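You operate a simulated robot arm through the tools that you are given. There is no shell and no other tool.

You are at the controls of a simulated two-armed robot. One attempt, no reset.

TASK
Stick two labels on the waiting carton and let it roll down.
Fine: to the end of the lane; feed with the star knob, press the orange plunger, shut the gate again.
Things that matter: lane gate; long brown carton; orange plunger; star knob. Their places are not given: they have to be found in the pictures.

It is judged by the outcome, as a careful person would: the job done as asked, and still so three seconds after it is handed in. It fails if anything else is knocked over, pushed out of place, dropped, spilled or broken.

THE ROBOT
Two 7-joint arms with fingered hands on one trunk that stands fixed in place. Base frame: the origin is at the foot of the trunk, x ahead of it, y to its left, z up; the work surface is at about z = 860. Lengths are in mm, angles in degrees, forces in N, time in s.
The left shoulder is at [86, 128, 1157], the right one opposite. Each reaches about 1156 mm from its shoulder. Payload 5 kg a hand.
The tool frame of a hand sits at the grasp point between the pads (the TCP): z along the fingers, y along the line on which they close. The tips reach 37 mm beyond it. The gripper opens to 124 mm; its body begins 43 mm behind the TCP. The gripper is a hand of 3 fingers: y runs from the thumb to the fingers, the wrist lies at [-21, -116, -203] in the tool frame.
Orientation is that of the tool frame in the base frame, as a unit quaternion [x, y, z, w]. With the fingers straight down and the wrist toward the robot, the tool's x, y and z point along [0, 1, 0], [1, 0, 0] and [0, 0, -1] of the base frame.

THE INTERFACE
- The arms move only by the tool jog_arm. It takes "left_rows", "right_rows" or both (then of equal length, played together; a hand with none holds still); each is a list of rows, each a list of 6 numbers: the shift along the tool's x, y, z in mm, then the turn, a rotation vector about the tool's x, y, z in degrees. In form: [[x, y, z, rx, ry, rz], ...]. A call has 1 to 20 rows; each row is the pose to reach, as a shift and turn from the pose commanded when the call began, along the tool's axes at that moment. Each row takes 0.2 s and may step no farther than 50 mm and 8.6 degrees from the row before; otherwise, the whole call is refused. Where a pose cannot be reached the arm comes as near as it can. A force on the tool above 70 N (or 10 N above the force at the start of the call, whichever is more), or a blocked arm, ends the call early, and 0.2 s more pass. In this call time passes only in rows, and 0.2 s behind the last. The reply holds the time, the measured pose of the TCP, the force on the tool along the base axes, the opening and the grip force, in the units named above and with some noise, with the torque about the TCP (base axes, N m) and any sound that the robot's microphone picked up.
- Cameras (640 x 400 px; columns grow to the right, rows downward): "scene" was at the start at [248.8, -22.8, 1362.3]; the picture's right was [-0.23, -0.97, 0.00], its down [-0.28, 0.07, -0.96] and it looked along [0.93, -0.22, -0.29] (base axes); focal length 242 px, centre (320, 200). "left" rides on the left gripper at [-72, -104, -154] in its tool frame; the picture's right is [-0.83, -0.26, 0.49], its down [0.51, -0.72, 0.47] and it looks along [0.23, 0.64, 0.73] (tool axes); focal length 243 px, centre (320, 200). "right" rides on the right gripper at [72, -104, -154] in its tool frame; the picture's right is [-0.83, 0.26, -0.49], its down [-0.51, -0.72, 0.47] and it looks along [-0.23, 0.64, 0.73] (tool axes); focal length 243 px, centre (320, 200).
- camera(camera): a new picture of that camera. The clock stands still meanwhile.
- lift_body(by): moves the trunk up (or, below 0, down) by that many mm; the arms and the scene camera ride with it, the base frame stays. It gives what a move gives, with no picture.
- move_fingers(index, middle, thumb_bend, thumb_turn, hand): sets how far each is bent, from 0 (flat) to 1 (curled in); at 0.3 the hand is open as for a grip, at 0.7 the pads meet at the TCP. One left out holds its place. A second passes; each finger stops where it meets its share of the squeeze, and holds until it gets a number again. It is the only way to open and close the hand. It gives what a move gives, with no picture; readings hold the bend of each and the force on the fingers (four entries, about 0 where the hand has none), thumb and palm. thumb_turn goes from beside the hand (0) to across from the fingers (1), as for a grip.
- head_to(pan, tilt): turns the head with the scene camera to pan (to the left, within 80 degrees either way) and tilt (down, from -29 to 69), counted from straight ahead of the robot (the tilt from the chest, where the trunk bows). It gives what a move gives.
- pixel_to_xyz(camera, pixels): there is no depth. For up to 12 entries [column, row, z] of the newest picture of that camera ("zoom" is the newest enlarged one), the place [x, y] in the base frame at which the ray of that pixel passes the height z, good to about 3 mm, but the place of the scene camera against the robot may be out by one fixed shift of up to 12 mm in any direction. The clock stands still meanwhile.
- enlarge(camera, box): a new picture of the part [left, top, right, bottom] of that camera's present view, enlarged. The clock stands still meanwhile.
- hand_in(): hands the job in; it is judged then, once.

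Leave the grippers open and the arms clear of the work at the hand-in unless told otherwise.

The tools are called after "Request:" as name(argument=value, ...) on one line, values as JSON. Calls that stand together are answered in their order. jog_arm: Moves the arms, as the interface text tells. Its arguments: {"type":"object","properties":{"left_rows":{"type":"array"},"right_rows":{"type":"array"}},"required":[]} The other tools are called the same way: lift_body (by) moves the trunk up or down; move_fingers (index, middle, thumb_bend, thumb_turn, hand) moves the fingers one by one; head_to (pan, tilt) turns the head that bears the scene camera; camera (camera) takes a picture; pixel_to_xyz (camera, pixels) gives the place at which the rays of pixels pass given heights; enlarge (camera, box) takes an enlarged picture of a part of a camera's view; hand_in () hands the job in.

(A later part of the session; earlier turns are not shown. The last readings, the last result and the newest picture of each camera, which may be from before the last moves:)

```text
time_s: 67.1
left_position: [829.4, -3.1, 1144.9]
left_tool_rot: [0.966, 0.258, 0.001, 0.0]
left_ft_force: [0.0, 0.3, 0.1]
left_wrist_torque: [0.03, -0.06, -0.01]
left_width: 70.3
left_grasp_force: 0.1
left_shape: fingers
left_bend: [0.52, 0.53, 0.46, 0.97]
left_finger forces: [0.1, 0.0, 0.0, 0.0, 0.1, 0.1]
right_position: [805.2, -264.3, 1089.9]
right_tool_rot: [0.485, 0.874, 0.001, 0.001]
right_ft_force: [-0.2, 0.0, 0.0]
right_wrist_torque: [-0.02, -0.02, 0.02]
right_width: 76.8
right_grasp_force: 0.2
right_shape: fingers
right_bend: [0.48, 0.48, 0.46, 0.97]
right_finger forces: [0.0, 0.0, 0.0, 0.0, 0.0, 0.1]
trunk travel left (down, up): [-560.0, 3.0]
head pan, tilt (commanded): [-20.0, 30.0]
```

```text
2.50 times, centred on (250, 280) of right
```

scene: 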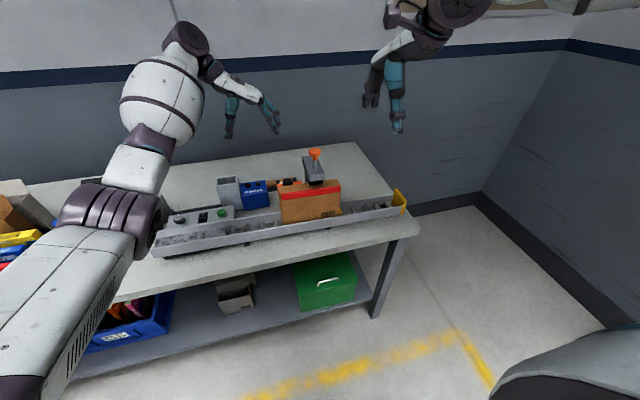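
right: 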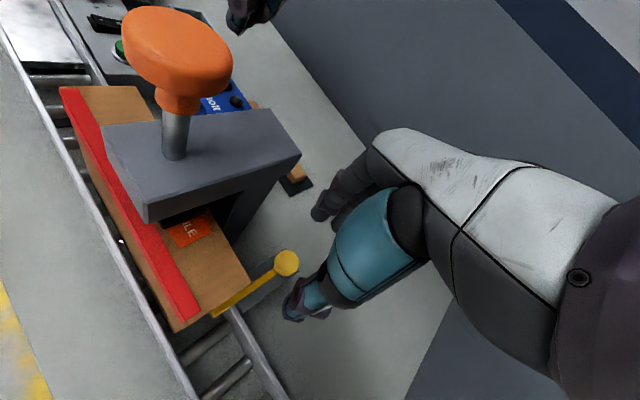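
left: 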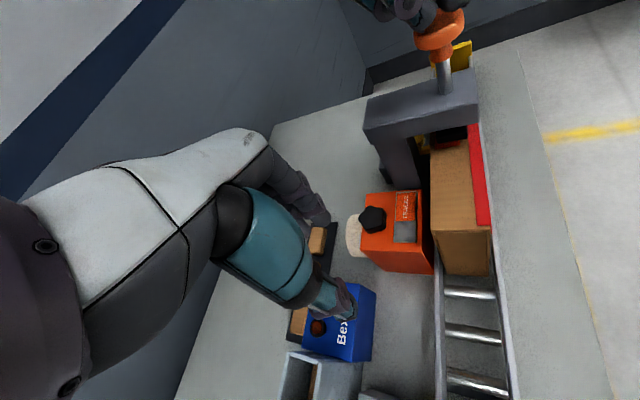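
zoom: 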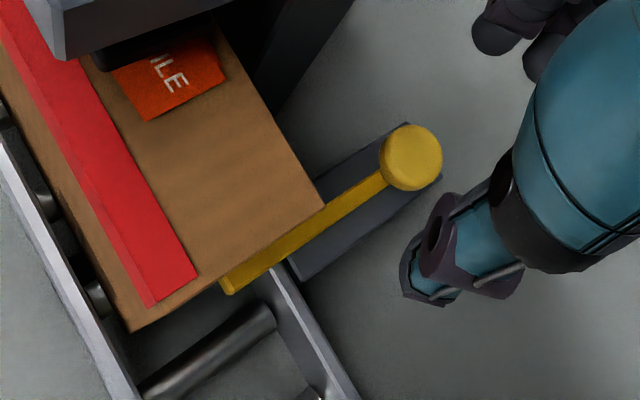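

The ball has moved 45 mm back to x≈830; bar front at x≈740 still overlaps the carton's back (x≈747) by a few mm. I raise both hands 140 mm, then lower the trunk 140 mm to gain reach.

Request:
jog_arm(left_rows=[[0, 0, -47, 0, 0, 0], [0, 0, -94, 0, 0, 0], [0, 0, -140, 0, 0, 0]], right_rows=[[0, 0, -47, 0, 0, 0], [0, 0, -94, 0, 0, 0], [0, 0, -140, 0, 0, 0]])

Request:
lift_body(by=-140)

Request:
camera(camera="right")

Request:
camera(camera="scene")

```text
time_s: 67.9
left_position: [829.3, -2.9, 1286.7]
left_tool_rot: [0.966, 0.26, 0.0, 0.001]
left_ft_force: [1.0, -0.5, -0.5]
left_wrist_torque: [0.02, -0.03, 0.02]
left_width: 70.4
left_grasp_force: 0.0
left_shape: fingers
left_bend: [0.52, 0.53, 0.46, 0.97]
left_finger forces: [0.0, 0.0, 0.0, 0.0, 0.1, 0.1]
right_position: [806.2, -261.9, 1232.8]
right_tool_rot: [0.485, 0.875, 0.001, 0.0]
right_ft_force: [0.4, -0.6, -0.9]
right_wrist_torque: [0.01, 0.0, 0.03]
right_width: 76.7
right_grasp_force: 0.1
right_shape: fingers
right_bend: [0.48, 0.48, 0.46, 0.97]
right_finger forces: [0.1, 0.1, 0.0, 0.0, 0.0, 0.1]
trunk travel left (down, up): [-560.0, 3.0]
head pan, tilt (commanded): [-20.0, 30.0]
```

```text
time_s: 69.5
left_position: [830.5, -2.2, 1146.5]
left_tool_rot: [0.966, 0.26, 0.0, 0.0]
left_ft_force: [-0.2, 0.3, 0.0]
left_wrist_torque: [-0.01, -0.01, -0.01]
left_width: 70.3
left_grasp_force: 0.1
left_shape: fingers
left_bend: [0.52, 0.53, 0.46, 0.97]
left_finger forces: [0.0, 0.0, 0.0, 0.0, 0.0, 0.1]
right_position: [808.2, -263.2, 1090.9]
right_tool_rot: [0.485, 0.874, 0.001, 0.002]
right_ft_force: [0.5, -0.3, -1.0]
right_wrist_torque: [0.0, 0.0, 0.0]
right_width: 76.5
right_grasp_force: 0.0
right_shape: fingers
right_bend: [0.48, 0.48, 0.46, 0.97]
right_finger forces: [0.0, 0.0, 0.1, 0.0, 0.1, 0.0]
trunk travel left (down, up): [-420.0, 143.0]
head pan, tilt (commanded): [-20.0, 30.0]
```

```text
taken
```

right: 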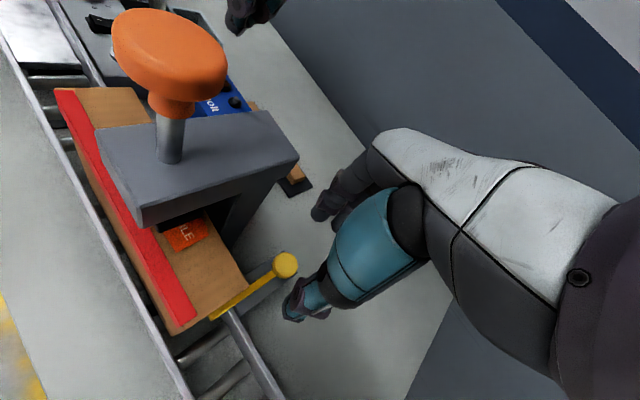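

```text
taken
```

scene: 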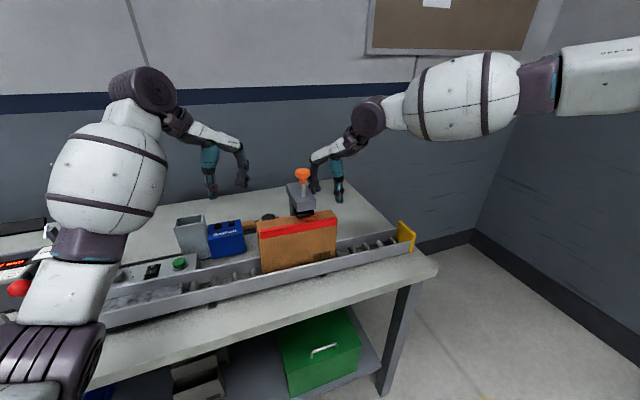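

Trunk lowered; right forearm has room. I measure the ball again (now at about (285,265)).

Request:
enlarge(camera="right", box=[200, 210, 360, 330])

Request:
pixel_to_xyz(camera="right", pixels=[[285.5, 265, 960], [285.5, 265, 965], [285.5, 265, 955]])

```text
3.33 times, centred on (280, 270) of right
```

zoom: 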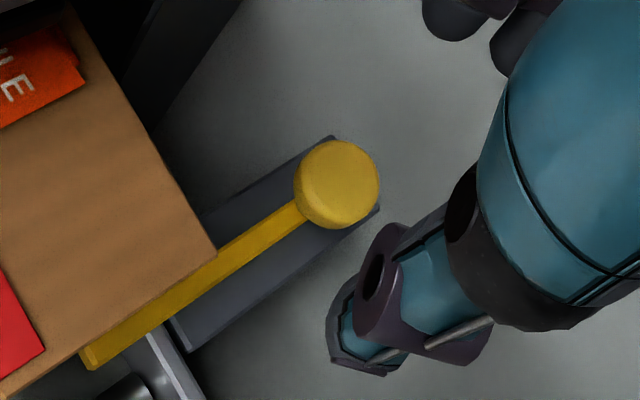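

```text
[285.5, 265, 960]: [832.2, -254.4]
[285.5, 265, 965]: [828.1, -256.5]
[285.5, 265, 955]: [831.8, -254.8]
```

Ball at (831,−255). I shift over it and descend to TCP≈975.

Request:
jog_arm(right_rows=[[-3, 12, 0, 0, 0, 0], [-6, 25, 0, 0, 0, 0], [-6, 25, 30, 0, 0, 0], [-6, 25, 60, 0, 0, 0], [-6, 25, 80, 0, 0, 0], [-6, 25, 100, 0, 0, 0], [-6, 25, 115, 0, 0, 0]])

Request:
enlarge(camera="right", box=[180, 160, 380, 320])

```text
time_s: 71.2
left_position: [832.9, -2.8, 1144.4]
left_tool_rot: [0.966, 0.259, -0.001, 0.0]
left_ft_force: [0.7, -0.5, 0.1]
left_wrist_torque: [-0.03, 0.0, -0.05]
left_width: 70.4
left_grasp_force: 0.0
left_shape: fingers
left_bend: [0.52, 0.53, 0.46, 0.97]
left_finger forces: [0.0, 0.0, 0.0, 0.0, 0.1, 0.0]
right_position: [834.8, -255.9, 972.1]
right_tool_rot: [0.485, 0.875, 0.0, 0.0]
right_ft_force: [-0.5, -1.0, 0.1]
right_wrist_torque: [-0.02, 0.03, 0.01]
right_width: 76.5
right_grasp_force: 0.1
right_shape: fingers
right_bend: [0.48, 0.48, 0.46, 0.97]
right_finger forces: [0.1, 0.0, 0.0, 0.1, 0.1, 0.0]
trunk travel left (down, up): [-420.0, 143.0]
head pan, tilt (commanded): [-20.0, 30.0]
```

```text
2.50 times, centred on (280, 240) of right
```

zoom: 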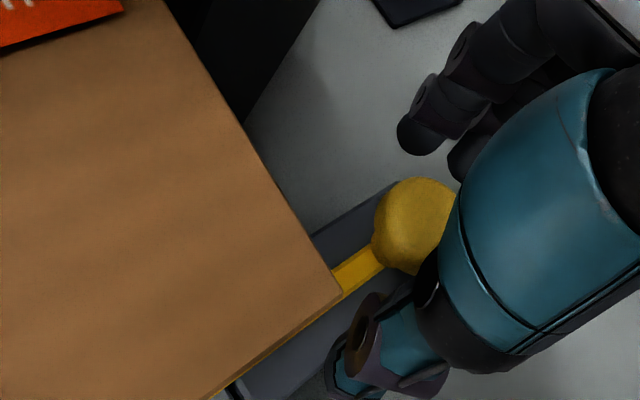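

Reached without trouble. I close on the ball and draw back another 12 mm first, then see.

Request:
move_fingers(hand="right", index=0.68, middle=0.68, thumb_bend=0.68)

Request:
jog_arm(right_rows=[[-4.2, 6.8, 0, 0, 0, 0], [-8.5, 13.6, 0, 0, 0, 0], [-12.7, 20.4, 0, 0, 0, 0]])

Request:
camera(camera="right")

Request:
camera(camera="scene")

```text
time_s: 72.2
left_position: [830.5, -4.6, 1143.7]
left_tool_rot: [0.966, 0.259, 0.001, 0.0]
left_ft_force: [0.4, 0.0, 0.6]
left_wrist_torque: [0.0, -0.01, 0.01]
left_width: 70.4
left_grasp_force: 0.0
left_shape: fingers
left_bend: [0.52, 0.53, 0.46, 0.97]
left_finger forces: [0.0, 0.1, 0.1, 0.0, 0.0, 0.1]
right_position: [835.9, -256.3, 972.9]
right_tool_rot: [0.485, 0.875, 0.0, 0.0]
right_ft_force: [0.0, -4.4, -0.5]
right_wrist_torque: [-0.12, 0.02, 0.03]
right_width: 24.4
right_grasp_force: 4.0
right_shape: fingers
right_bend: [0.66, 0.68, 0.64, 0.98]
right_finger forces: [2.9, 0.0, 0.0, 0.0, 6.7, 0.1]
trunk travel left (down, up): [-420.0, 143.0]
head pan, tilt (commanded): [-20.0, 30.0]
```

```text
time_s: 73.0
left_position: [832.0, -3.4, 1144.6]
left_tool_rot: [0.966, 0.259, -0.002, 0.0]
left_ft_force: [0.5, 0.4, 0.2]
left_wrist_torque: [0.01, -0.02, 0.0]
left_width: 70.4
left_grasp_force: 0.1
left_shape: fingers
left_bend: [0.52, 0.53, 0.46, 0.97]
left_finger forces: [0.1, 0.1, 0.0, 0.1, 0.0, 0.0]
right_position: [859.5, -256.1, 973.9]
right_tool_rot: [0.484, 0.875, -0.001, 0.0]
right_ft_force: [-2.1, -3.9, -6.0]
right_wrist_torque: [-0.07, -0.02, 0.06]
right_width: 24.3
right_grasp_force: 4.7
right_shape: fingers
right_bend: [0.66, 0.68, 0.64, 0.98]
right_finger forces: [3.1, 0.1, 0.0, 0.1, 7.6, 0.2]
trunk travel left (down, up): [-420.0, 143.0]
head pan, tilt (commanded): [-20.0, 30.0]
```

```text
taken
```

right: 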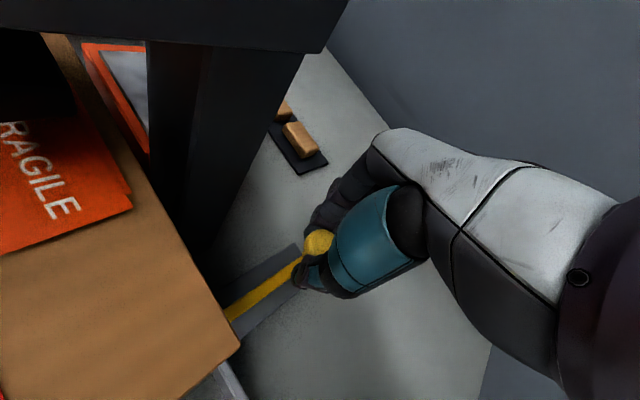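

```text
taken
```

scene: 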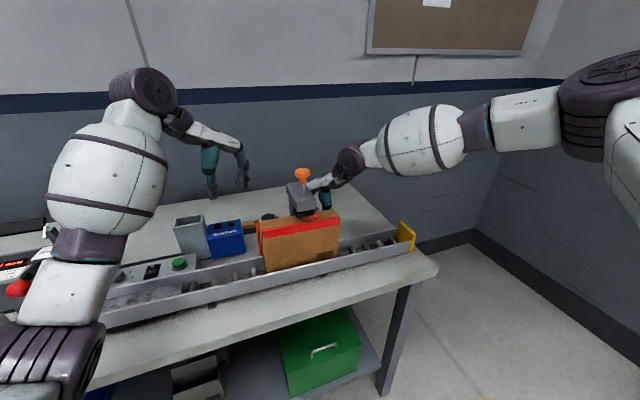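

The gate is drawn back ~70 mm in all and the carton seems to be starting to roll. I hold still for a second and look.

Request:
jog_arm(right_rows=[[0, 0, 0, 0, 0, 0], [0, 0, 0, 0, 0, 0], [0, 0, 0, 0, 0, 0], [0, 0, 0, 0, 0, 0], [0, 0, 0, 0, 0, 0]])

Request:
camera(camera="right")

Request:
camera(camera="scene")

```text
time_s: 74.2
left_position: [831.4, -2.4, 1144.7]
left_tool_rot: [0.966, 0.26, 0.0, -0.001]
left_ft_force: [-0.8, -0.1, 0.0]
left_wrist_torque: [0.03, -0.03, -0.02]
left_width: 70.6
left_grasp_force: 0.1
left_shape: fingers
left_bend: [0.52, 0.53, 0.46, 0.97]
left_finger forces: [0.0, 0.0, 0.1, 0.0, 0.1, 0.1]
right_position: [858.9, -257.0, 974.8]
right_tool_rot: [0.485, 0.875, 0.0, 0.0]
right_ft_force: [-3.4, -3.5, -9.2]
right_wrist_torque: [-0.04, 0.0, 0.07]
right_width: 24.9
right_grasp_force: 5.6
right_shape: fingers
right_bend: [0.66, 0.68, 0.63, 0.98]
right_finger forces: [3.3, 0.1, 0.1, 0.0, 8.0, 0.0]
trunk travel left (down, up): [-420.0, 143.0]
head pan, tilt (commanded): [-20.0, 30.0]
```

```text
taken
```

right: 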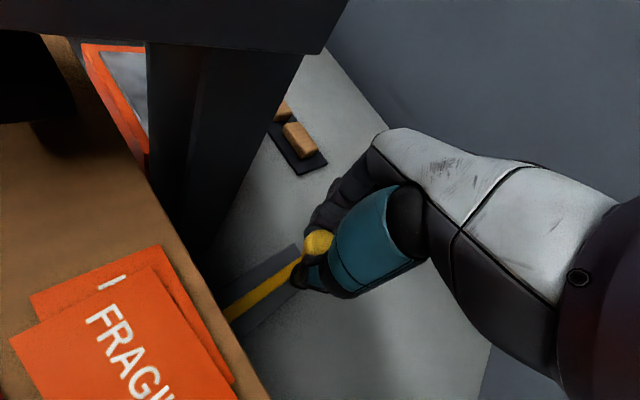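

```text
taken
```

scene: 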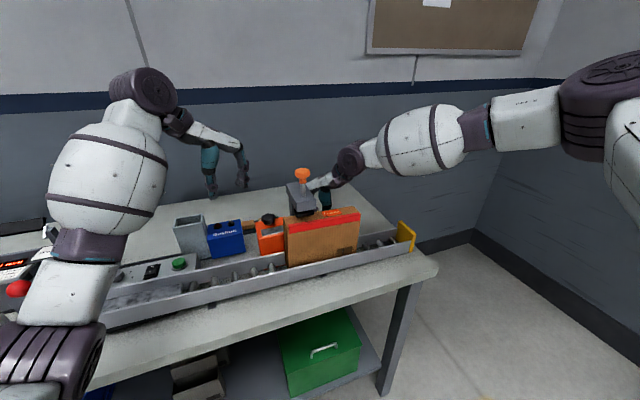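

The carton is rolling slowly to the right with two overlapping FRAGILE labels on top. I hold still for 2 more seconds.

Request:
jog_arm(right_rows=[[0, 0, 0, 0, 0, 0], [0, 0, 0, 0, 0, 0], [0, 0, 0, 0, 0, 0], [0, 0, 0, 0, 0, 0], [0, 0, 0, 0, 0, 0], [0, 0, 0, 0, 0, 0], [0, 0, 0, 0, 0, 0], [0, 0, 0, 0, 0, 0], [0, 0, 0, 0, 0, 0], [0, 0, 0, 0, 0, 0]])

Request:
camera(camera="scene")

Request:
camera(camera="right")

```text
time_s: 76.3
left_position: [833.1, -4.3, 1144.9]
left_tool_rot: [0.966, 0.259, 0.0, 0.0]
left_ft_force: [0.7, -0.9, 0.0]
left_wrist_torque: [-0.01, 0.03, 0.03]
left_width: 70.5
left_grasp_force: 0.1
left_shape: fingers
left_bend: [0.52, 0.53, 0.46, 0.97]
left_finger forces: [0.0, 0.0, 0.0, 0.1, 0.0, 0.0]
right_position: [858.9, -255.5, 974.0]
right_tool_rot: [0.485, 0.875, 0.0, 0.0]
right_ft_force: [-3.1, -3.7, -9.7]
right_wrist_torque: [-0.11, 0.0, 0.06]
right_width: 24.7
right_grasp_force: 5.4
right_shape: fingers
right_bend: [0.66, 0.68, 0.63, 0.98]
right_finger forces: [3.3, 0.0, 0.1, 0.0, 8.4, 0.0]
trunk travel left (down, up): [-420.0, 143.0]
head pan, tilt (commanded): [-20.0, 30.0]
```

```text
taken
```

scene: 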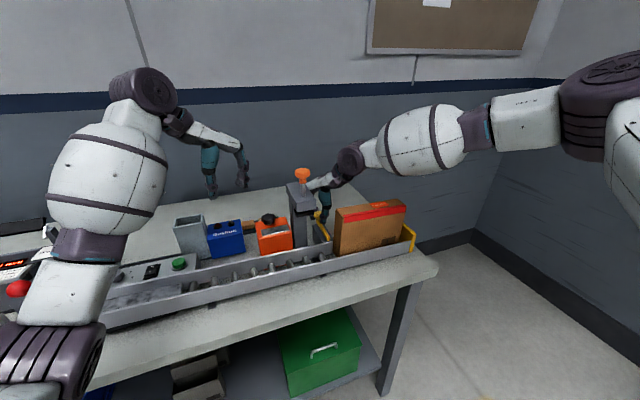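

```text
taken
```

right: 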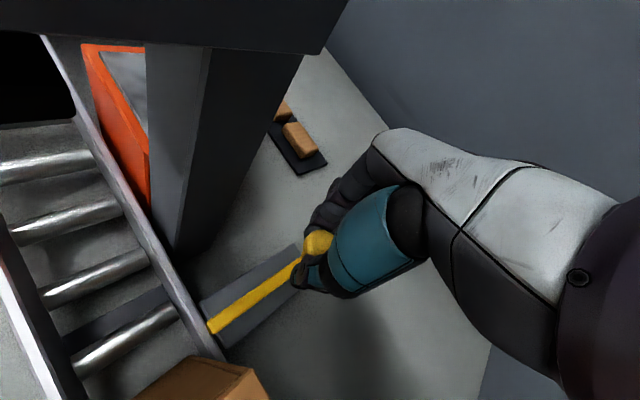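

The carton has rolled to the end near the yellow stop. I zoom in to check that it has come to rest there and that the gate path is free.

Request:
enlarge(camera="scene", box=[270, 170, 440, 290])

Request:
jog_arm(right_rows=[[0, 0, 0, 0, 0, 0], [0, 0, 0, 0, 0, 0], [0, 0, 0, 0, 0, 0]])

Request:
enlarge(camera="scene", box=[270, 170, 440, 290])

```text
3.33 times, centred on (355, 230) of scene
```

zoom: 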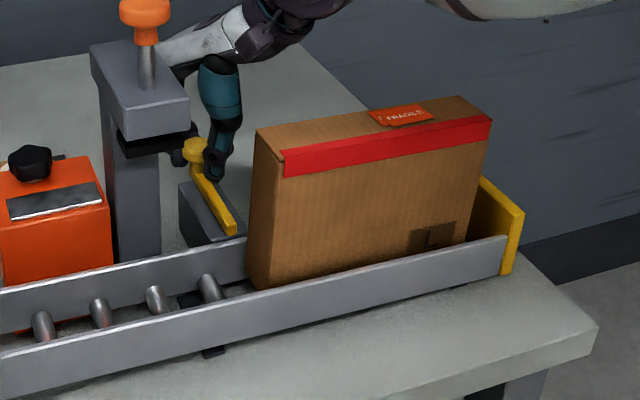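

```text
time_s: 77.2
left_position: [832.7, -3.0, 1144.2]
left_tool_rot: [0.966, 0.258, -0.001, 0.0]
left_ft_force: [1.1, -0.6, -0.1]
left_wrist_torque: [0.01, 0.0, -0.02]
left_width: 70.5
left_grasp_force: 0.1
left_shape: fingers
left_bend: [0.52, 0.53, 0.46, 0.97]
left_finger forces: [0.1, 0.0, 0.0, 0.1, 0.0, 0.0]
right_position: [859.0, -256.5, 975.2]
right_tool_rot: [0.485, 0.875, 0.0, 0.0]
right_ft_force: [-3.3, -3.5, -9.2]
right_wrist_torque: [-0.08, 0.01, 0.05]
right_width: 24.9
right_grasp_force: 5.6
right_shape: fingers
right_bend: [0.66, 0.68, 0.63, 0.98]
right_finger forces: [3.2, 0.0, 0.0, 0.0, 8.4, 0.0]
trunk travel left (down, up): [-420.0, 143.0]
head pan, tilt (commanded): [-20.0, 30.0]
```

```text
3.33 times, centred on (355, 230) of scene
```

zoom: 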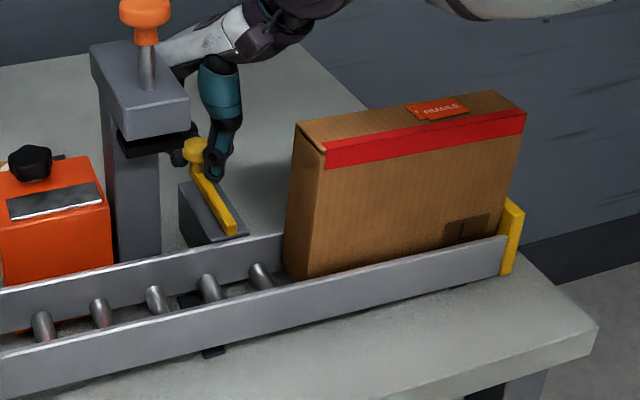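

The carton now rests against the yellow end stop. I push the gate shut: ball back toward −x by ~70 mm.

Request:
jog_arm(right_rows=[[6.4, -10.2, 0, 0, 0, 0], [12.7, -20.4, 0, 0, 0, 0], [19.1, -30.5, 0, 0, 0, 0], [25.4, -40.7, 0, 0, 0, 0], [31.8, -50.9, 0, 0, 0, 0], [36, -57.7, 0, 0, 0, 0]])

Request:
camera(camera="right")

Request:
enlarge(camera="scene", box=[270, 170, 440, 290])

```text
time_s: 78.5
left_position: [831.8, -2.3, 1146.2]
left_tool_rot: [0.966, 0.259, 0.0, 0.0]
left_ft_force: [0.2, -0.7, 1.3]
left_wrist_torque: [0.0, 0.0, -0.01]
left_width: 70.1
left_grasp_force: 0.0
left_shape: fingers
left_bend: [0.52, 0.53, 0.46, 0.97]
left_finger forces: [0.0, 0.0, 0.1, 0.1, 0.0, 0.0]
right_position: [788.8, -253.6, 976.2]
right_tool_rot: [0.484, 0.875, 0.001, 0.001]
right_ft_force: [0.5, -0.7, 0.2]
right_wrist_torque: [-0.05, -0.01, 0.08]
right_width: 23.7
right_grasp_force: 4.9
right_shape: fingers
right_bend: [0.65, 0.68, 0.64, 0.98]
right_finger forces: [3.5, 2.2, 0.1, 0.0, 5.0, 0.0]
trunk travel left (down, up): [-420.0, 143.0]
head pan, tilt (commanded): [-20.0, 30.0]
```

```text
taken
```

right: 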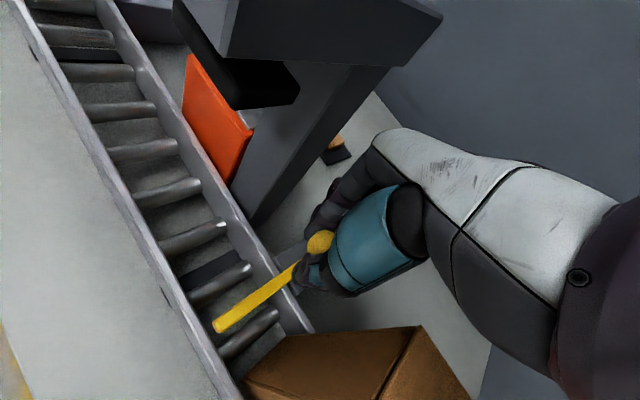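

```text
3.33 times, centred on (355, 230) of scene
```

zoom: 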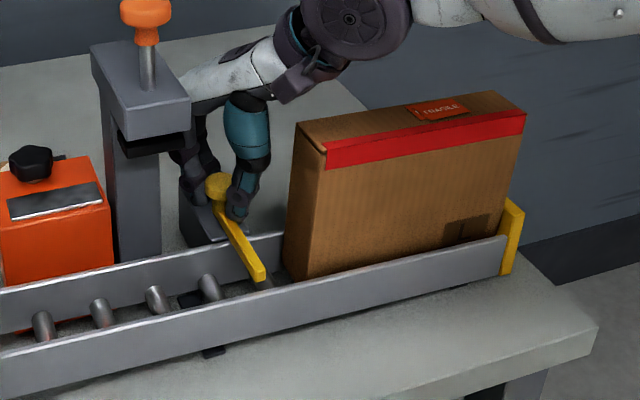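

The bar is across most of the lane, but its front end (right view (217,327)) is still short of the front rail. I measure it.

Request:
pixel_to_xyz(camera="right", pixels=[[215, 327, 905], [215, 327, 915], [320, 241, 960], [320, 241, 970]])

Request:
enlarge(camera="right", box=[180, 200, 380, 360])

```text
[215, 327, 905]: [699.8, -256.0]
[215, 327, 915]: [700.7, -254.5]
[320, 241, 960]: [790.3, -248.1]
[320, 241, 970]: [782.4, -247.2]
```

```text
2.50 times, centred on (280, 280) of right
```

zoom: 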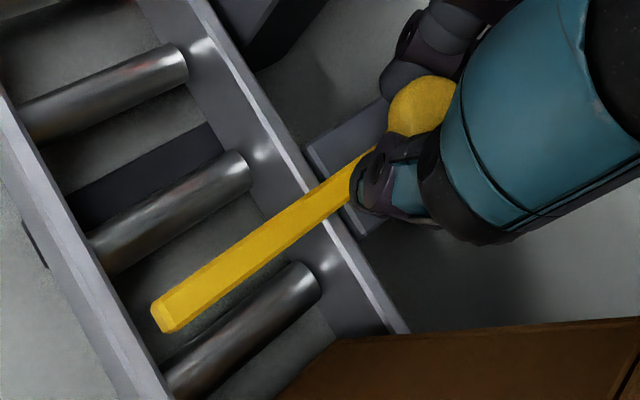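

The bar tip is at x≈700 versus ≈697 originally. I push the last few millimetres gently to the stop, watching the force.

Request:
jog_arm(right_rows=[[1, -1.7, 0, 0, 0, 0], [2.1, -3.4, 0, 0, 0, 0], [3.2, -5.1, 0, 0, 0, 0]])

Request:
camera(camera="right")

Request:
enlarge(camera="right", box=[180, 200, 380, 360])

```text
time_s: 79.3
left_position: [831.8, -2.6, 1144.5]
left_tool_rot: [0.966, 0.259, 0.0, 0.0]
left_ft_force: [0.6, 0.3, 1.3]
left_wrist_torque: [0.03, -0.01, -0.01]
left_width: 70.3
left_grasp_force: 0.1
left_shape: fingers
left_bend: [0.52, 0.53, 0.46, 0.97]
left_finger forces: [0.0, 0.0, 0.0, 0.0, 0.0, 0.0]
right_position: [785.7, -254.6, 975.1]
right_tool_rot: [0.485, 0.875, 0.0, 0.001]
right_ft_force: [3.5, 0.6, 5.1]
right_wrist_torque: [-0.01, -0.11, 0.07]
right_width: 23.8
right_grasp_force: 6.8
right_shape: fingers
right_bend: [0.65, 0.67, 0.65, 0.98]
right_finger forces: [4.5, 5.4, 0.1, 0.1, 4.8, 0.0]
trunk travel left (down, up): [-420.0, 143.0]
head pan, tilt (commanded): [-20.0, 30.0]
```

```text
taken
```

right: 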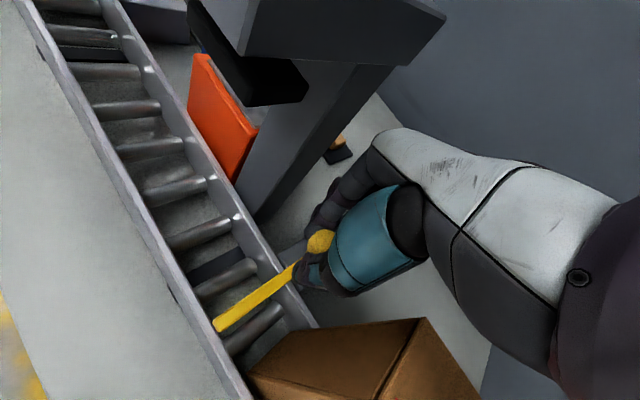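

```text
2.50 times, centred on (280, 280) of right
```

zoom: 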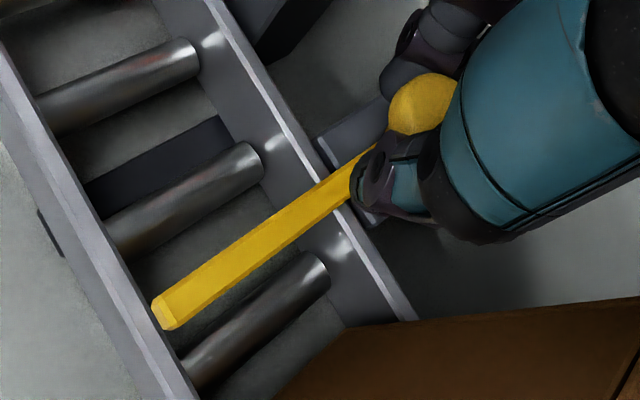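

Resistance begins to show (≈3.5 N). Another 4 mm to be sure it's at its stop.

Request:
jog_arm(right_rows=[[1, -1.7, 0, 0, 0, 0], [2.1, -3.4, 0, 0, 0, 0]])

Request:
camera(camera="right")

Request:
enlarge(camera="right", box=[180, 200, 380, 360])

```text
time_s: 80.0
left_position: [831.4, -2.4, 1144.9]
left_tool_rot: [0.966, 0.259, -0.001, 0.001]
left_ft_force: [0.1, 0.2, 0.3]
left_wrist_torque: [-0.01, -0.01, 0.01]
left_width: 70.2
left_grasp_force: 0.1
left_shape: fingers
left_bend: [0.52, 0.53, 0.46, 0.97]
left_finger forces: [0.0, 0.0, 0.1, 0.0, 0.1, 0.0]
right_position: [781.9, -255.9, 975.5]
right_tool_rot: [0.485, 0.875, 0.001, 0.002]
right_ft_force: [12.6, -0.8, 10.8]
right_wrist_torque: [-0.12, -0.49, 0.03]
right_width: 23.2
right_grasp_force: 11.8
right_shape: fingers
right_bend: [0.64, 0.66, 0.66, 0.98]
right_finger forces: [5.4, 14.6, 0.0, 0.0, 4.2, 0.1]
trunk travel left (down, up): [-420.0, 143.0]
head pan, tilt (commanded): [-20.0, 30.0]
```

```text
taken
```

right: 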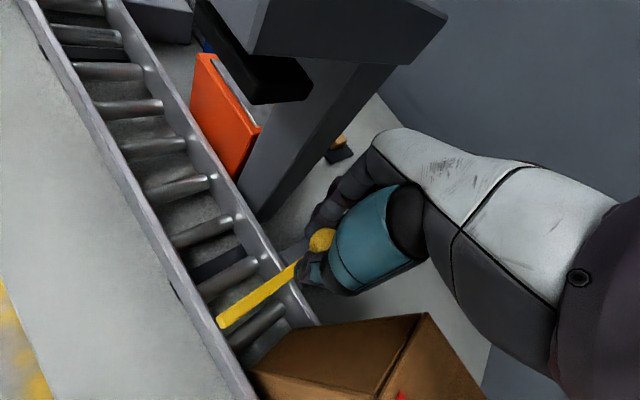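

```text
2.50 times, centred on (280, 280) of right
```

zoom: 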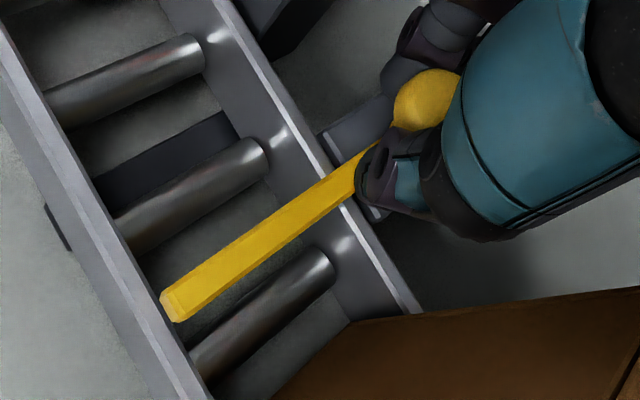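

12.6 N of resistance and the bar no longer follows: the gate is against its stop, shut. I open the fingers and lift straight up.

Request:
move_fingers(hand="right", index=0.46, middle=0.46, thumb_bend=0.46)

Request:
jog_arm(right_rows=[[0, 0, -15, 0, 0, 0], [0, 0, -35, 0, 0, 0], [0, 0, -75, 0, 0, 0], [0, 0, -115, 0, 0, 0], [0, 0, -155, 0, 0, 0]])

Request:
camera(camera="right")

Request:
enlarge(camera="right", box=[160, 200, 360, 360])

Request:
enlarge(camera="scene", box=[250, 150, 440, 290])

```text
time_s: 81.0
left_position: [831.1, -3.3, 1144.8]
left_tool_rot: [0.966, 0.259, -0.001, 0.001]
left_ft_force: [0.5, 0.2, -1.0]
left_wrist_torque: [0.0, -0.01, -0.02]
left_width: 70.3
left_grasp_force: 0.0
left_shape: fingers
left_bend: [0.52, 0.53, 0.46, 0.97]
left_finger forces: [0.1, 0.0, 0.0, 0.0, 0.0, 0.1]
right_position: [781.0, -255.2, 973.1]
right_tool_rot: [0.485, 0.875, 0.0, 0.0]
right_ft_force: [-0.7, -0.3, -0.6]
right_wrist_torque: [-0.01, 0.02, 0.0]
right_width: 79.5
right_grasp_force: 0.0
right_shape: fingers
right_bend: [0.46, 0.46, 0.46, 0.98]
right_finger forces: [0.0, 0.0, 0.0, 0.0, 0.0, 0.1]
trunk travel left (down, up): [-420.0, 143.0]
head pan, tilt (commanded): [-20.0, 30.0]
```

```text
time_s: 82.2
left_position: [831.0, -1.5, 1145.2]
left_tool_rot: [0.966, 0.258, 0.0, 0.001]
left_ft_force: [-0.1, 0.1, 0.3]
left_wrist_torque: [0.02, -0.03, 0.03]
left_width: 70.5
left_grasp_force: 0.0
left_shape: fingers
left_bend: [0.52, 0.53, 0.46, 0.97]
left_finger forces: [0.1, 0.0, 0.0, 0.0, 0.0, 0.0]
right_position: [779.7, -257.8, 1130.3]
right_tool_rot: [0.485, 0.874, 0.0, 0.0]
right_ft_force: [-0.1, -0.7, -0.3]
right_wrist_torque: [0.0, 0.02, 0.02]
right_width: 79.8
right_grasp_force: 0.1
right_shape: fingers
right_bend: [0.46, 0.46, 0.46, 0.98]
right_finger forces: [0.1, 0.0, 0.1, 0.1, 0.1, 0.1]
trunk travel left (down, up): [-420.0, 143.0]
head pan, tilt (commanded): [-20.0, 30.0]
```

```text
taken
```

right: 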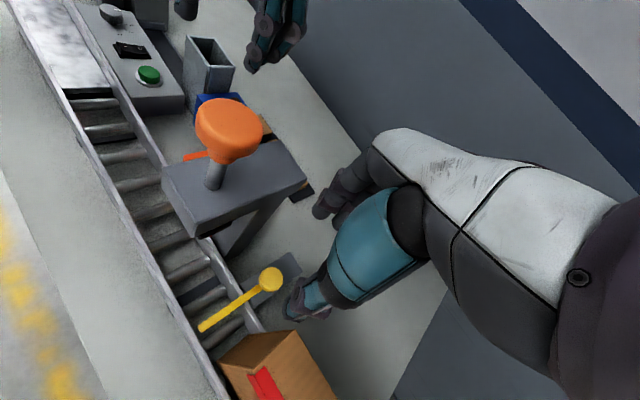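

```text
2.50 times, centred on (260, 280) of right
```

zoom: 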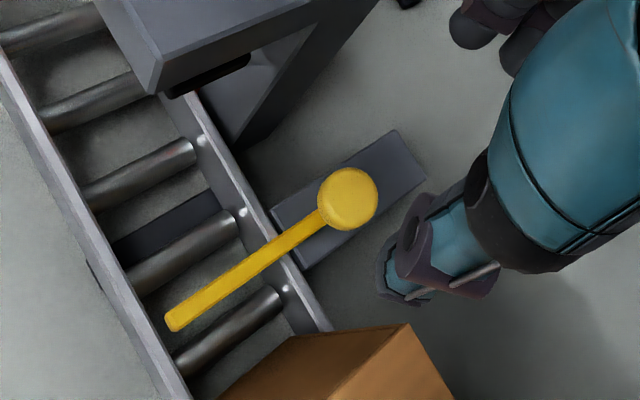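

```text
2.86 times, centred on (345, 220) of scene
```

zoom: 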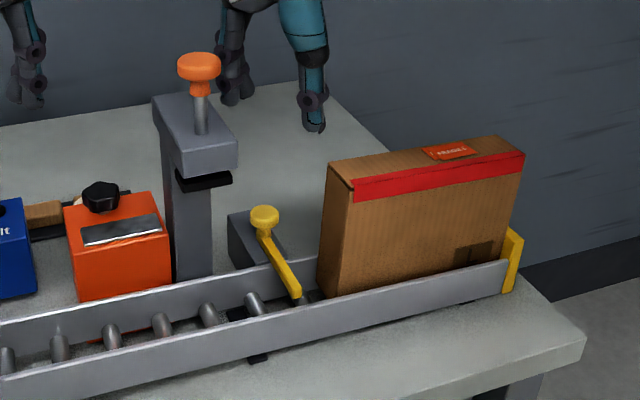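

Gate looks shut, carton at the end stop. I measure ball and bar tip against the original (786,−257) and (698,−251).

Request:
pixel_to_xyz(camera="right", pixels=[[271.2, 279.6, 960], [199.5, 329, 905], [199.5, 329, 910]])

Request:
enlarge(camera="scene", box=[350, 190, 430, 270])

```text
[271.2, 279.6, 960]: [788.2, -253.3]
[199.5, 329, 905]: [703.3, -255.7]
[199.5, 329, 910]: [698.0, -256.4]
```

```text
5.00 times, centred on (390, 230) of scene
```

zoom: 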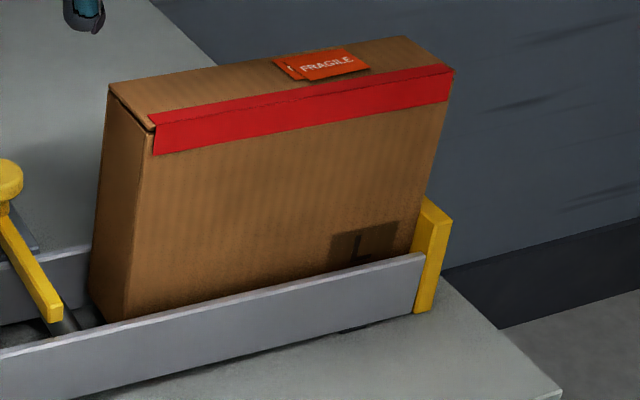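

All matches within measurement error. To double-check the gate and the labels from the same viewpoint as at the start, I raise the right hand and swing it to the earlier observation pose (staying above the carton).

Request:
jog_arm(right_rows=[[0, 0, -40, 0, 0, 0], [0, 0, -80, 0, 0, 0], [-23, -36, -80, 0, 0, -4.5], [-47, -72, -80, 0, 0, -9], [-70, -108, -80, 0, 0, -13.5], [-94, -144, -80, 0, 0, -18]])

Request:
camera(camera="right")

Request:
enlarge(camera="right", box=[180, 130, 310, 230])

```text
time_s: 83.5
left_position: [829.3, -4.9, 1144.5]
left_tool_rot: [0.966, 0.259, 0.0, -0.002]
left_ft_force: [0.5, -1.0, 0.4]
left_wrist_torque: [0.06, 0.01, 0.02]
left_width: 70.5
left_grasp_force: 0.0
left_shape: fingers
left_bend: [0.52, 0.53, 0.46, 0.97]
left_finger forces: [0.0, 0.0, 0.0, 0.1, 0.0, 0.0]
right_position: [708.1, -414.0, 1208.2]
right_tool_rot: [0.341, 0.94, 0.001, 0.001]
right_ft_force: [0.4, -0.8, 0.4]
right_wrist_torque: [0.07, -0.03, -0.02]
right_width: 80.0
right_grasp_force: 0.1
right_shape: fingers
right_bend: [0.46, 0.46, 0.46, 0.98]
right_finger forces: [0.0, 0.1, 0.0, 0.0, 0.0, 0.0]
trunk travel left (down, up): [-420.0, 143.0]
head pan, tilt (commanded): [-20.0, 30.0]
```

```text
taken
```

right: 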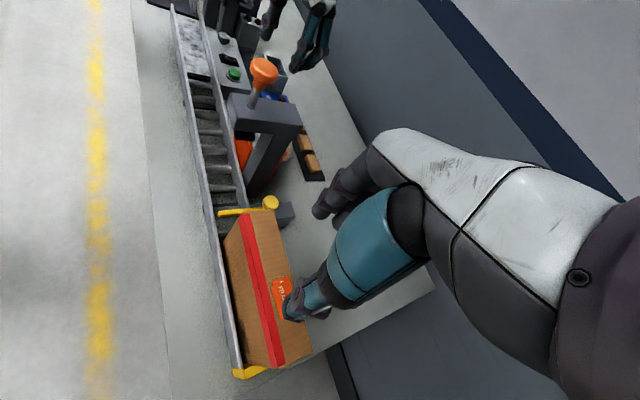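

```text
4.00 times, centred on (245, 180) of right
```

zoom: 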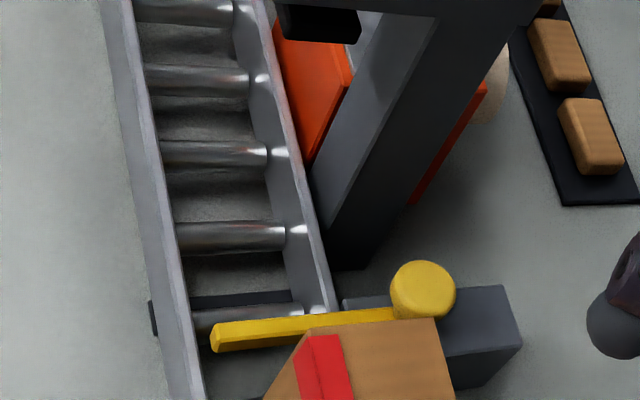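

From nearly the same viewpoint as before, I compare: ball now at (270.5,202.3), bar tip at (218,214.5).

Request:
pixel_to_xyz(camera="right", pixels=[[270.5, 202.3, 960], [270.5, 202.3, 960], [218, 214.5, 910], [218, 214.5, 905], [211, 209, 925], [231, 255, 925], [323, 210, 905]])

Request:
enlarge(camera="right", box=[205, 175, 305, 240])

```text
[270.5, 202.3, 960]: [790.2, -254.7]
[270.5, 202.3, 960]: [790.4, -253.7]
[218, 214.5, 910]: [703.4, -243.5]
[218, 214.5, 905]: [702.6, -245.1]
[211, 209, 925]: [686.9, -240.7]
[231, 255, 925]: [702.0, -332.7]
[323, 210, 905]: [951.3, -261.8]
```

```text
6.15 times, centred on (255, 208) of right
```

zoom: 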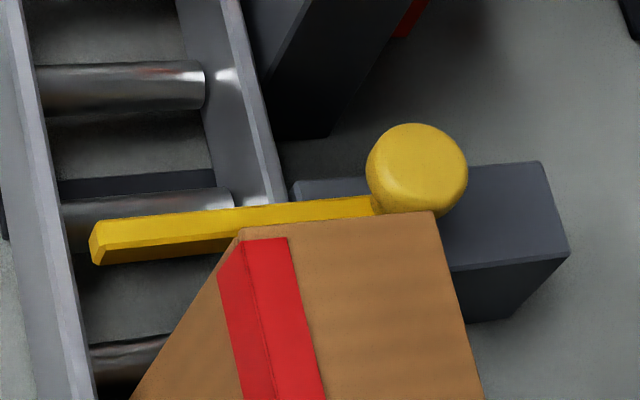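

The ball now measures x≈790 and the bar tip x≈703, i.e. about 5 mm short of the original fully shut place. I'll close the fingertips together and push the ball from behind until it is really against its stop. First travel to behind the ball, high up.

Request:
move_fingers(hand="right", index=0.7, middle=0.7, thumb_bend=0.7)

Request:
jog_arm(right_rows=[[2, 40, 0, 0, 0, 4], [4, 80, 0, 0, 0, 8], [6, 120, 0, 0, 0, 12], [8, 160, 0, 0, 0, 16], [9, 204, 0, 0, 0, 18], [9, 204, 40, 0, 0, 18], [9, 204, 80, 0, 0, 18], [9, 204, 120, 0, 0, 18]])

Request:
camera(camera="right")

Request:
enlarge(camera="right", box=[180, 180, 380, 340])

```text
time_s: 84.5
left_position: [832.8, -3.5, 1144.5]
left_tool_rot: [0.966, 0.259, 0.0, 0.0]
left_ft_force: [-0.1, 0.0, -0.5]
left_wrist_torque: [0.0, -0.03, -0.01]
left_width: 70.1
left_grasp_force: 0.1
left_shape: fingers
left_bend: [0.52, 0.53, 0.46, 0.97]
left_finger forces: [0.0, 0.0, 0.1, 0.0, 0.0, 0.0]
right_position: [709.1, -412.9, 1210.3]
right_tool_rot: [0.342, 0.94, 0.001, 0.0]
right_ft_force: [-0.9, -0.4, 1.2]
right_wrist_torque: [0.01, 0.0, -0.02]
right_width: 7.6
right_grasp_force: 0.0
right_shape: fingers
right_bend: [0.7, 0.7, 0.7, 0.98]
right_finger forces: [0.1, 0.0, 0.0, 0.1, 0.0, 0.0]
trunk travel left (down, up): [-420.0, 143.0]
head pan, tilt (commanded): [-20.0, 30.0]
```

```text
time_s: 86.3
left_position: [833.8, -1.9, 1144.0]
left_tool_rot: [0.966, 0.259, 0.0, 0.0]
left_ft_force: [0.5, -0.8, 0.1]
left_wrist_torque: [0.0, -0.01, 0.02]
left_width: 70.3
left_grasp_force: 0.1
left_shape: fingers
left_bend: [0.52, 0.53, 0.46, 0.97]
left_finger forces: [0.1, 0.1, 0.0, 0.0, 0.0, 0.0]
right_position: [834.3, -251.6, 1087.8]
right_tool_rot: [0.484, 0.875, 0.0, -0.001]
right_ft_force: [-0.9, -0.4, 0.3]
right_wrist_torque: [-0.01, 0.04, -0.01]
right_width: 6.7
right_grasp_force: 0.1
right_shape: fingers
right_bend: [0.7, 0.7, 0.7, 0.98]
right_finger forces: [0.0, 0.1, 0.1, 0.1, 0.1, 0.1]
trunk travel left (down, up): [-420.0, 143.0]
head pan, tilt (commanded): [-20.0, 30.0]
```

```text
taken
```

right: 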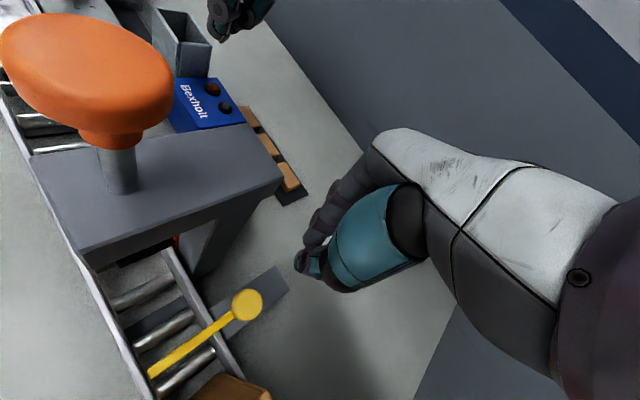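

```text
2.50 times, centred on (280, 260) of right
```

zoom: 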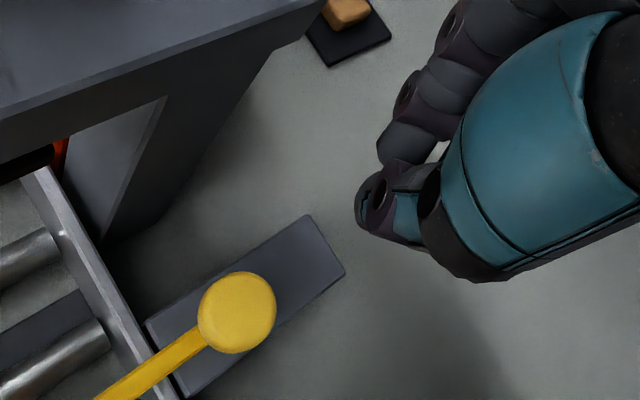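

Measuring the ball from here at (247,305), then descending behind it.

Request:
pixel_to_xyz(camera="right", pixels=[[246.8, 304.8, 960], [246.8, 304.8, 950], [246.8, 304.8, 970]])

Request:
jog_arm(right_rows=[[0, 0, 25, 0, 0, 0], [0, 0, 50, 0, 0, 0], [0, 0, 75, 0, 0, 0], [0, 0, 100, 0, 0, 0]])

Request:
enlarge(camera="right", box=[160, 180, 380, 360])

```text
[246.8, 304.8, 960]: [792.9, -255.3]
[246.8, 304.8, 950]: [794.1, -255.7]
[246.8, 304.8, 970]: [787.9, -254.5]
```

```text
time_s: 87.3
left_position: [832.1, -3.4, 1144.5]
left_tool_rot: [0.966, 0.259, -0.001, 0.0]
left_ft_force: [0.9, -0.2, 0.0]
left_wrist_torque: [0.02, 0.04, 0.01]
left_width: 70.4
left_grasp_force: 0.1
left_shape: fingers
left_bend: [0.52, 0.53, 0.46, 0.97]
left_finger forces: [0.0, 0.0, 0.0, 0.0, 0.1, 0.0]
right_position: [828.8, -250.2, 988.0]
right_tool_rot: [0.485, 0.874, 0.0, 0.0]
right_ft_force: [0.0, -0.4, 0.0]
right_wrist_torque: [0.02, 0.01, 0.04]
right_width: 6.4
right_grasp_force: 0.0
right_shape: fingers
right_bend: [0.7, 0.7, 0.7, 0.98]
right_finger forces: [0.0, 0.0, 0.0, 0.1, 0.1, 0.0]
trunk travel left (down, up): [-420.0, 143.0]
head pan, tilt (commanded): [-20.0, 30.0]
```

```text
2.22 times, centred on (270, 270) of right
```

zoom: 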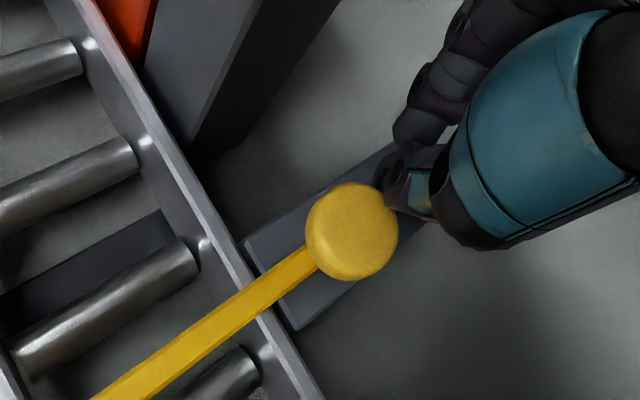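

Fingertips are just behind the ball. I push toward −x in 4 mm steps and watch the force.

Request:
jog_arm(right_rows=[[-1.3, -5.5, 0, 0, 0, 0], [0.8, -8.9, 0, 0, 0, 0], [3, -12.3, 0, 0, 0, 0]])

Request:
enlarge(camera="right", box=[160, 180, 380, 360])

```text
time_s: 88.2
left_position: [832.9, -1.8, 1144.4]
left_tool_rot: [0.966, 0.259, -0.001, 0.0]
left_ft_force: [-0.4, -0.2, -0.8]
left_wrist_torque: [0.0, 0.04, 0.0]
left_width: 70.7
left_grasp_force: 0.1
left_shape: fingers
left_bend: [0.52, 0.53, 0.46, 0.97]
left_finger forces: [0.0, 0.0, 0.0, 0.0, 0.0, 0.0]
right_position: [819.8, -253.8, 988.4]
right_tool_rot: [0.485, 0.875, 0.001, 0.001]
right_ft_force: [10.6, 0.3, 1.6]
right_wrist_torque: [0.03, -0.22, 0.0]
right_width: 2.5
right_grasp_force: 5.9
right_shape: fingers
right_bend: [0.69, 0.7, 0.72, 0.99]
right_finger forces: [0.0, 0.1, 0.0, 0.0, 12.2, 0.0]
trunk travel left (down, up): [-420.0, 143.0]
head pan, tilt (commanded): [-20.0, 30.0]
```

```text
2.22 times, centred on (270, 270) of right
```

zoom: 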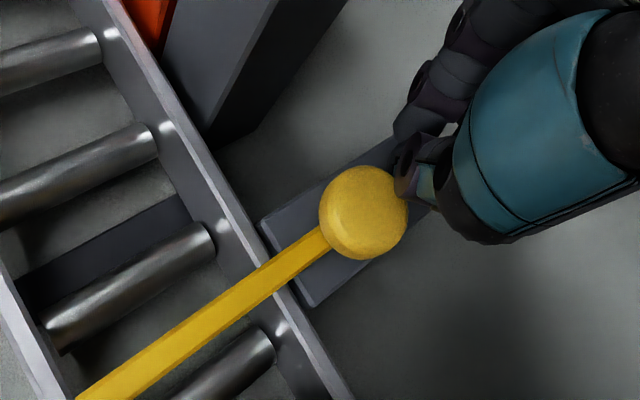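

10.6 N already: either a stop or some stiction. A little further to tell which.

Request:
jog_arm(right_rows=[[1, -1.7, 0, 0, 0, 0], [2.1, -3.4, 0, 0, 0, 0], [3.2, -5.1, 0, 0, 0, 0]])

Request:
camera(camera="right")

Request:
enlarge(camera="right", box=[120, 180, 380, 380])

```text
time_s: 89.0
left_position: [833.8, -1.9, 1144.5]
left_tool_rot: [0.966, 0.259, -0.001, 0.0]
left_ft_force: [-0.4, 0.0, -0.4]
left_wrist_torque: [-0.02, 0.03, -0.02]
left_width: 70.4
left_grasp_force: 0.1
left_shape: fingers
left_bend: [0.52, 0.53, 0.46, 0.97]
left_finger forces: [0.0, 0.0, 0.1, 0.0, 0.1, 0.1]
right_position: [814.3, -253.1, 987.9]
right_tool_rot: [0.485, 0.875, 0.0, 0.0]
right_ft_force: [16.5, 1.3, 4.4]
right_wrist_torque: [0.0, -0.35, 0.01]
right_width: 1.9
right_grasp_force: 9.7
right_shape: fingers
right_bend: [0.68, 0.7, 0.73, 1.0]
right_finger forces: [0.1, 0.0, 0.0, 0.0, 19.6, 0.0]
trunk travel left (down, up): [-420.0, 143.0]
head pan, tilt (commanded): [-20.0, 30.0]
```

```text
taken
```

right: 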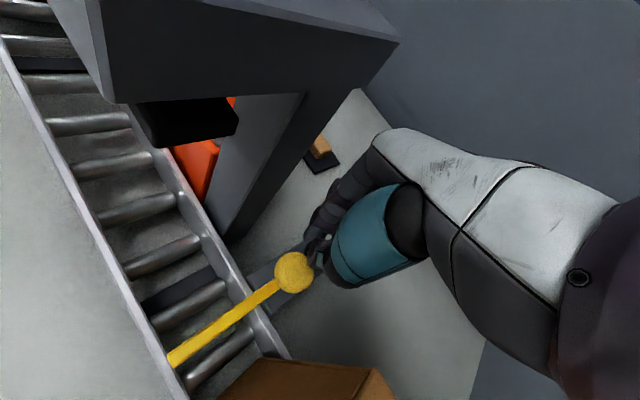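

```text
2.00 times, centred on (250, 280) of right
```

zoom: 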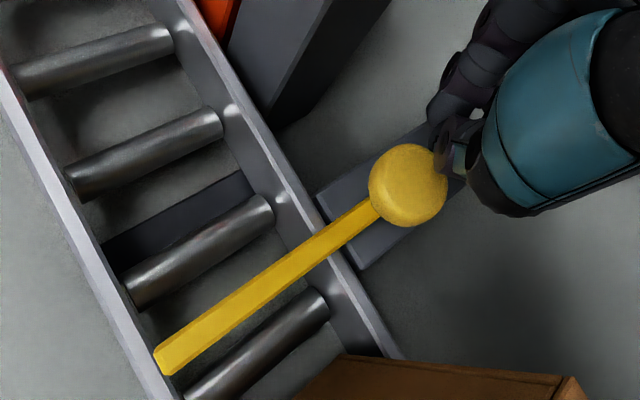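

Force 16.5 N, and the bar tip now lies right next to the front rail. Measuring the ball (294,273) and tip (168,361).

Request:
pixel_to_xyz(camera="right", pixels=[[294, 273, 960], [294, 273, 955], [294, 273, 965], [167.5, 361, 905], [167.5, 361, 910], [167.5, 361, 915]])

```text
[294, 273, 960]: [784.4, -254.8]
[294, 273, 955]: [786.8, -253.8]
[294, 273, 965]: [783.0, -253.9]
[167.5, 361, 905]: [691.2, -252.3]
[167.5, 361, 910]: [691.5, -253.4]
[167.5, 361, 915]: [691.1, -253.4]
```

Ball is back at x≈784 (original 785) – fully shut. I back off +x away from the ball, then rise, and check it stays.

Request:
jog_arm(right_rows=[[-4, 6.4, 0, 0, 0, 0], [-10, 16, 0, 0, 0, 0], [-13, 21, 0, 0, 0, 0], [-13, 21, -40, 0, 0, 0], [-13, 21, -80, 0, 0, 0], [-13, 21, -120, 0, 0, 0]])

Request:
camera(camera="right")

Request:
enlarge(camera="right", box=[120, 220, 320, 380])

```text
time_s: 90.3
left_position: [830.2, -2.9, 1146.0]
left_tool_rot: [0.966, 0.259, 0.0, 0.001]
left_ft_force: [0.1, -1.0, -0.3]
left_wrist_torque: [-0.02, -0.01, -0.01]
left_width: 70.4
left_grasp_force: 0.0
left_shape: fingers
left_bend: [0.52, 0.53, 0.46, 0.97]
left_finger forces: [0.0, 0.1, 0.0, 0.1, 0.0, 0.1]
right_position: [836.5, -254.6, 1109.4]
right_tool_rot: [0.485, 0.875, -0.001, 0.001]
right_ft_force: [-0.3, 0.1, -0.6]
right_wrist_torque: [0.0, 0.04, 0.02]
right_width: 6.6
right_grasp_force: 0.1
right_shape: fingers
right_bend: [0.7, 0.7, 0.7, 0.98]
right_finger forces: [0.0, 0.0, 0.0, 0.0, 0.1, 0.0]
trunk travel left (down, up): [-420.0, 143.0]
head pan, tilt (commanded): [-20.0, 30.0]
```

```text
taken
```

right: 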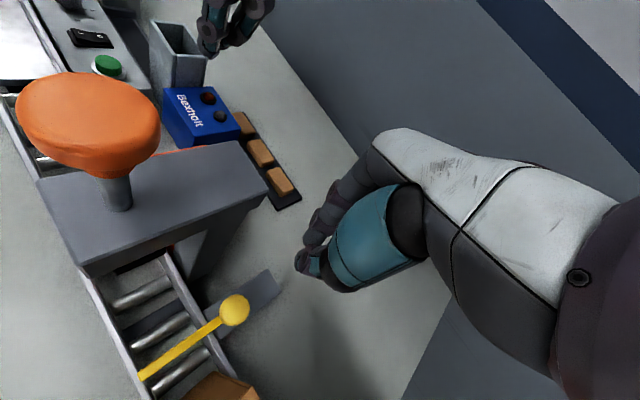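

```text
2.50 times, centred on (220, 300) of right
```

zoom: 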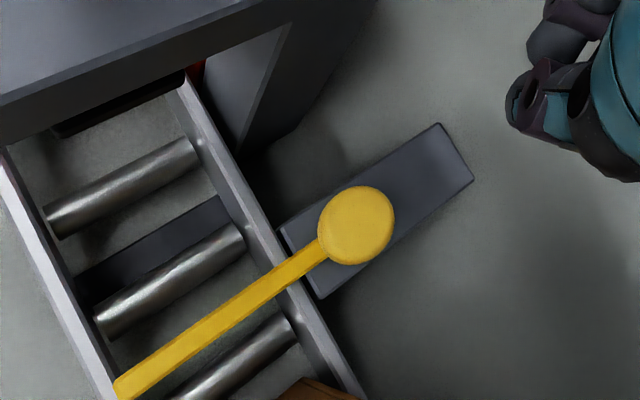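

The bar tip now sits right at the front rail. Measuring again.

Request:
pixel_to_xyz(camera="right", pixels=[[234.8, 310.4, 960], [234.8, 310.4, 965], [139.2, 376, 905], [139.2, 376, 910]])

```text
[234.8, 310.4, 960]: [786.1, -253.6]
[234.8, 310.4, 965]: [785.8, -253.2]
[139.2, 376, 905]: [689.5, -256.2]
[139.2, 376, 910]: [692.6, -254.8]
```

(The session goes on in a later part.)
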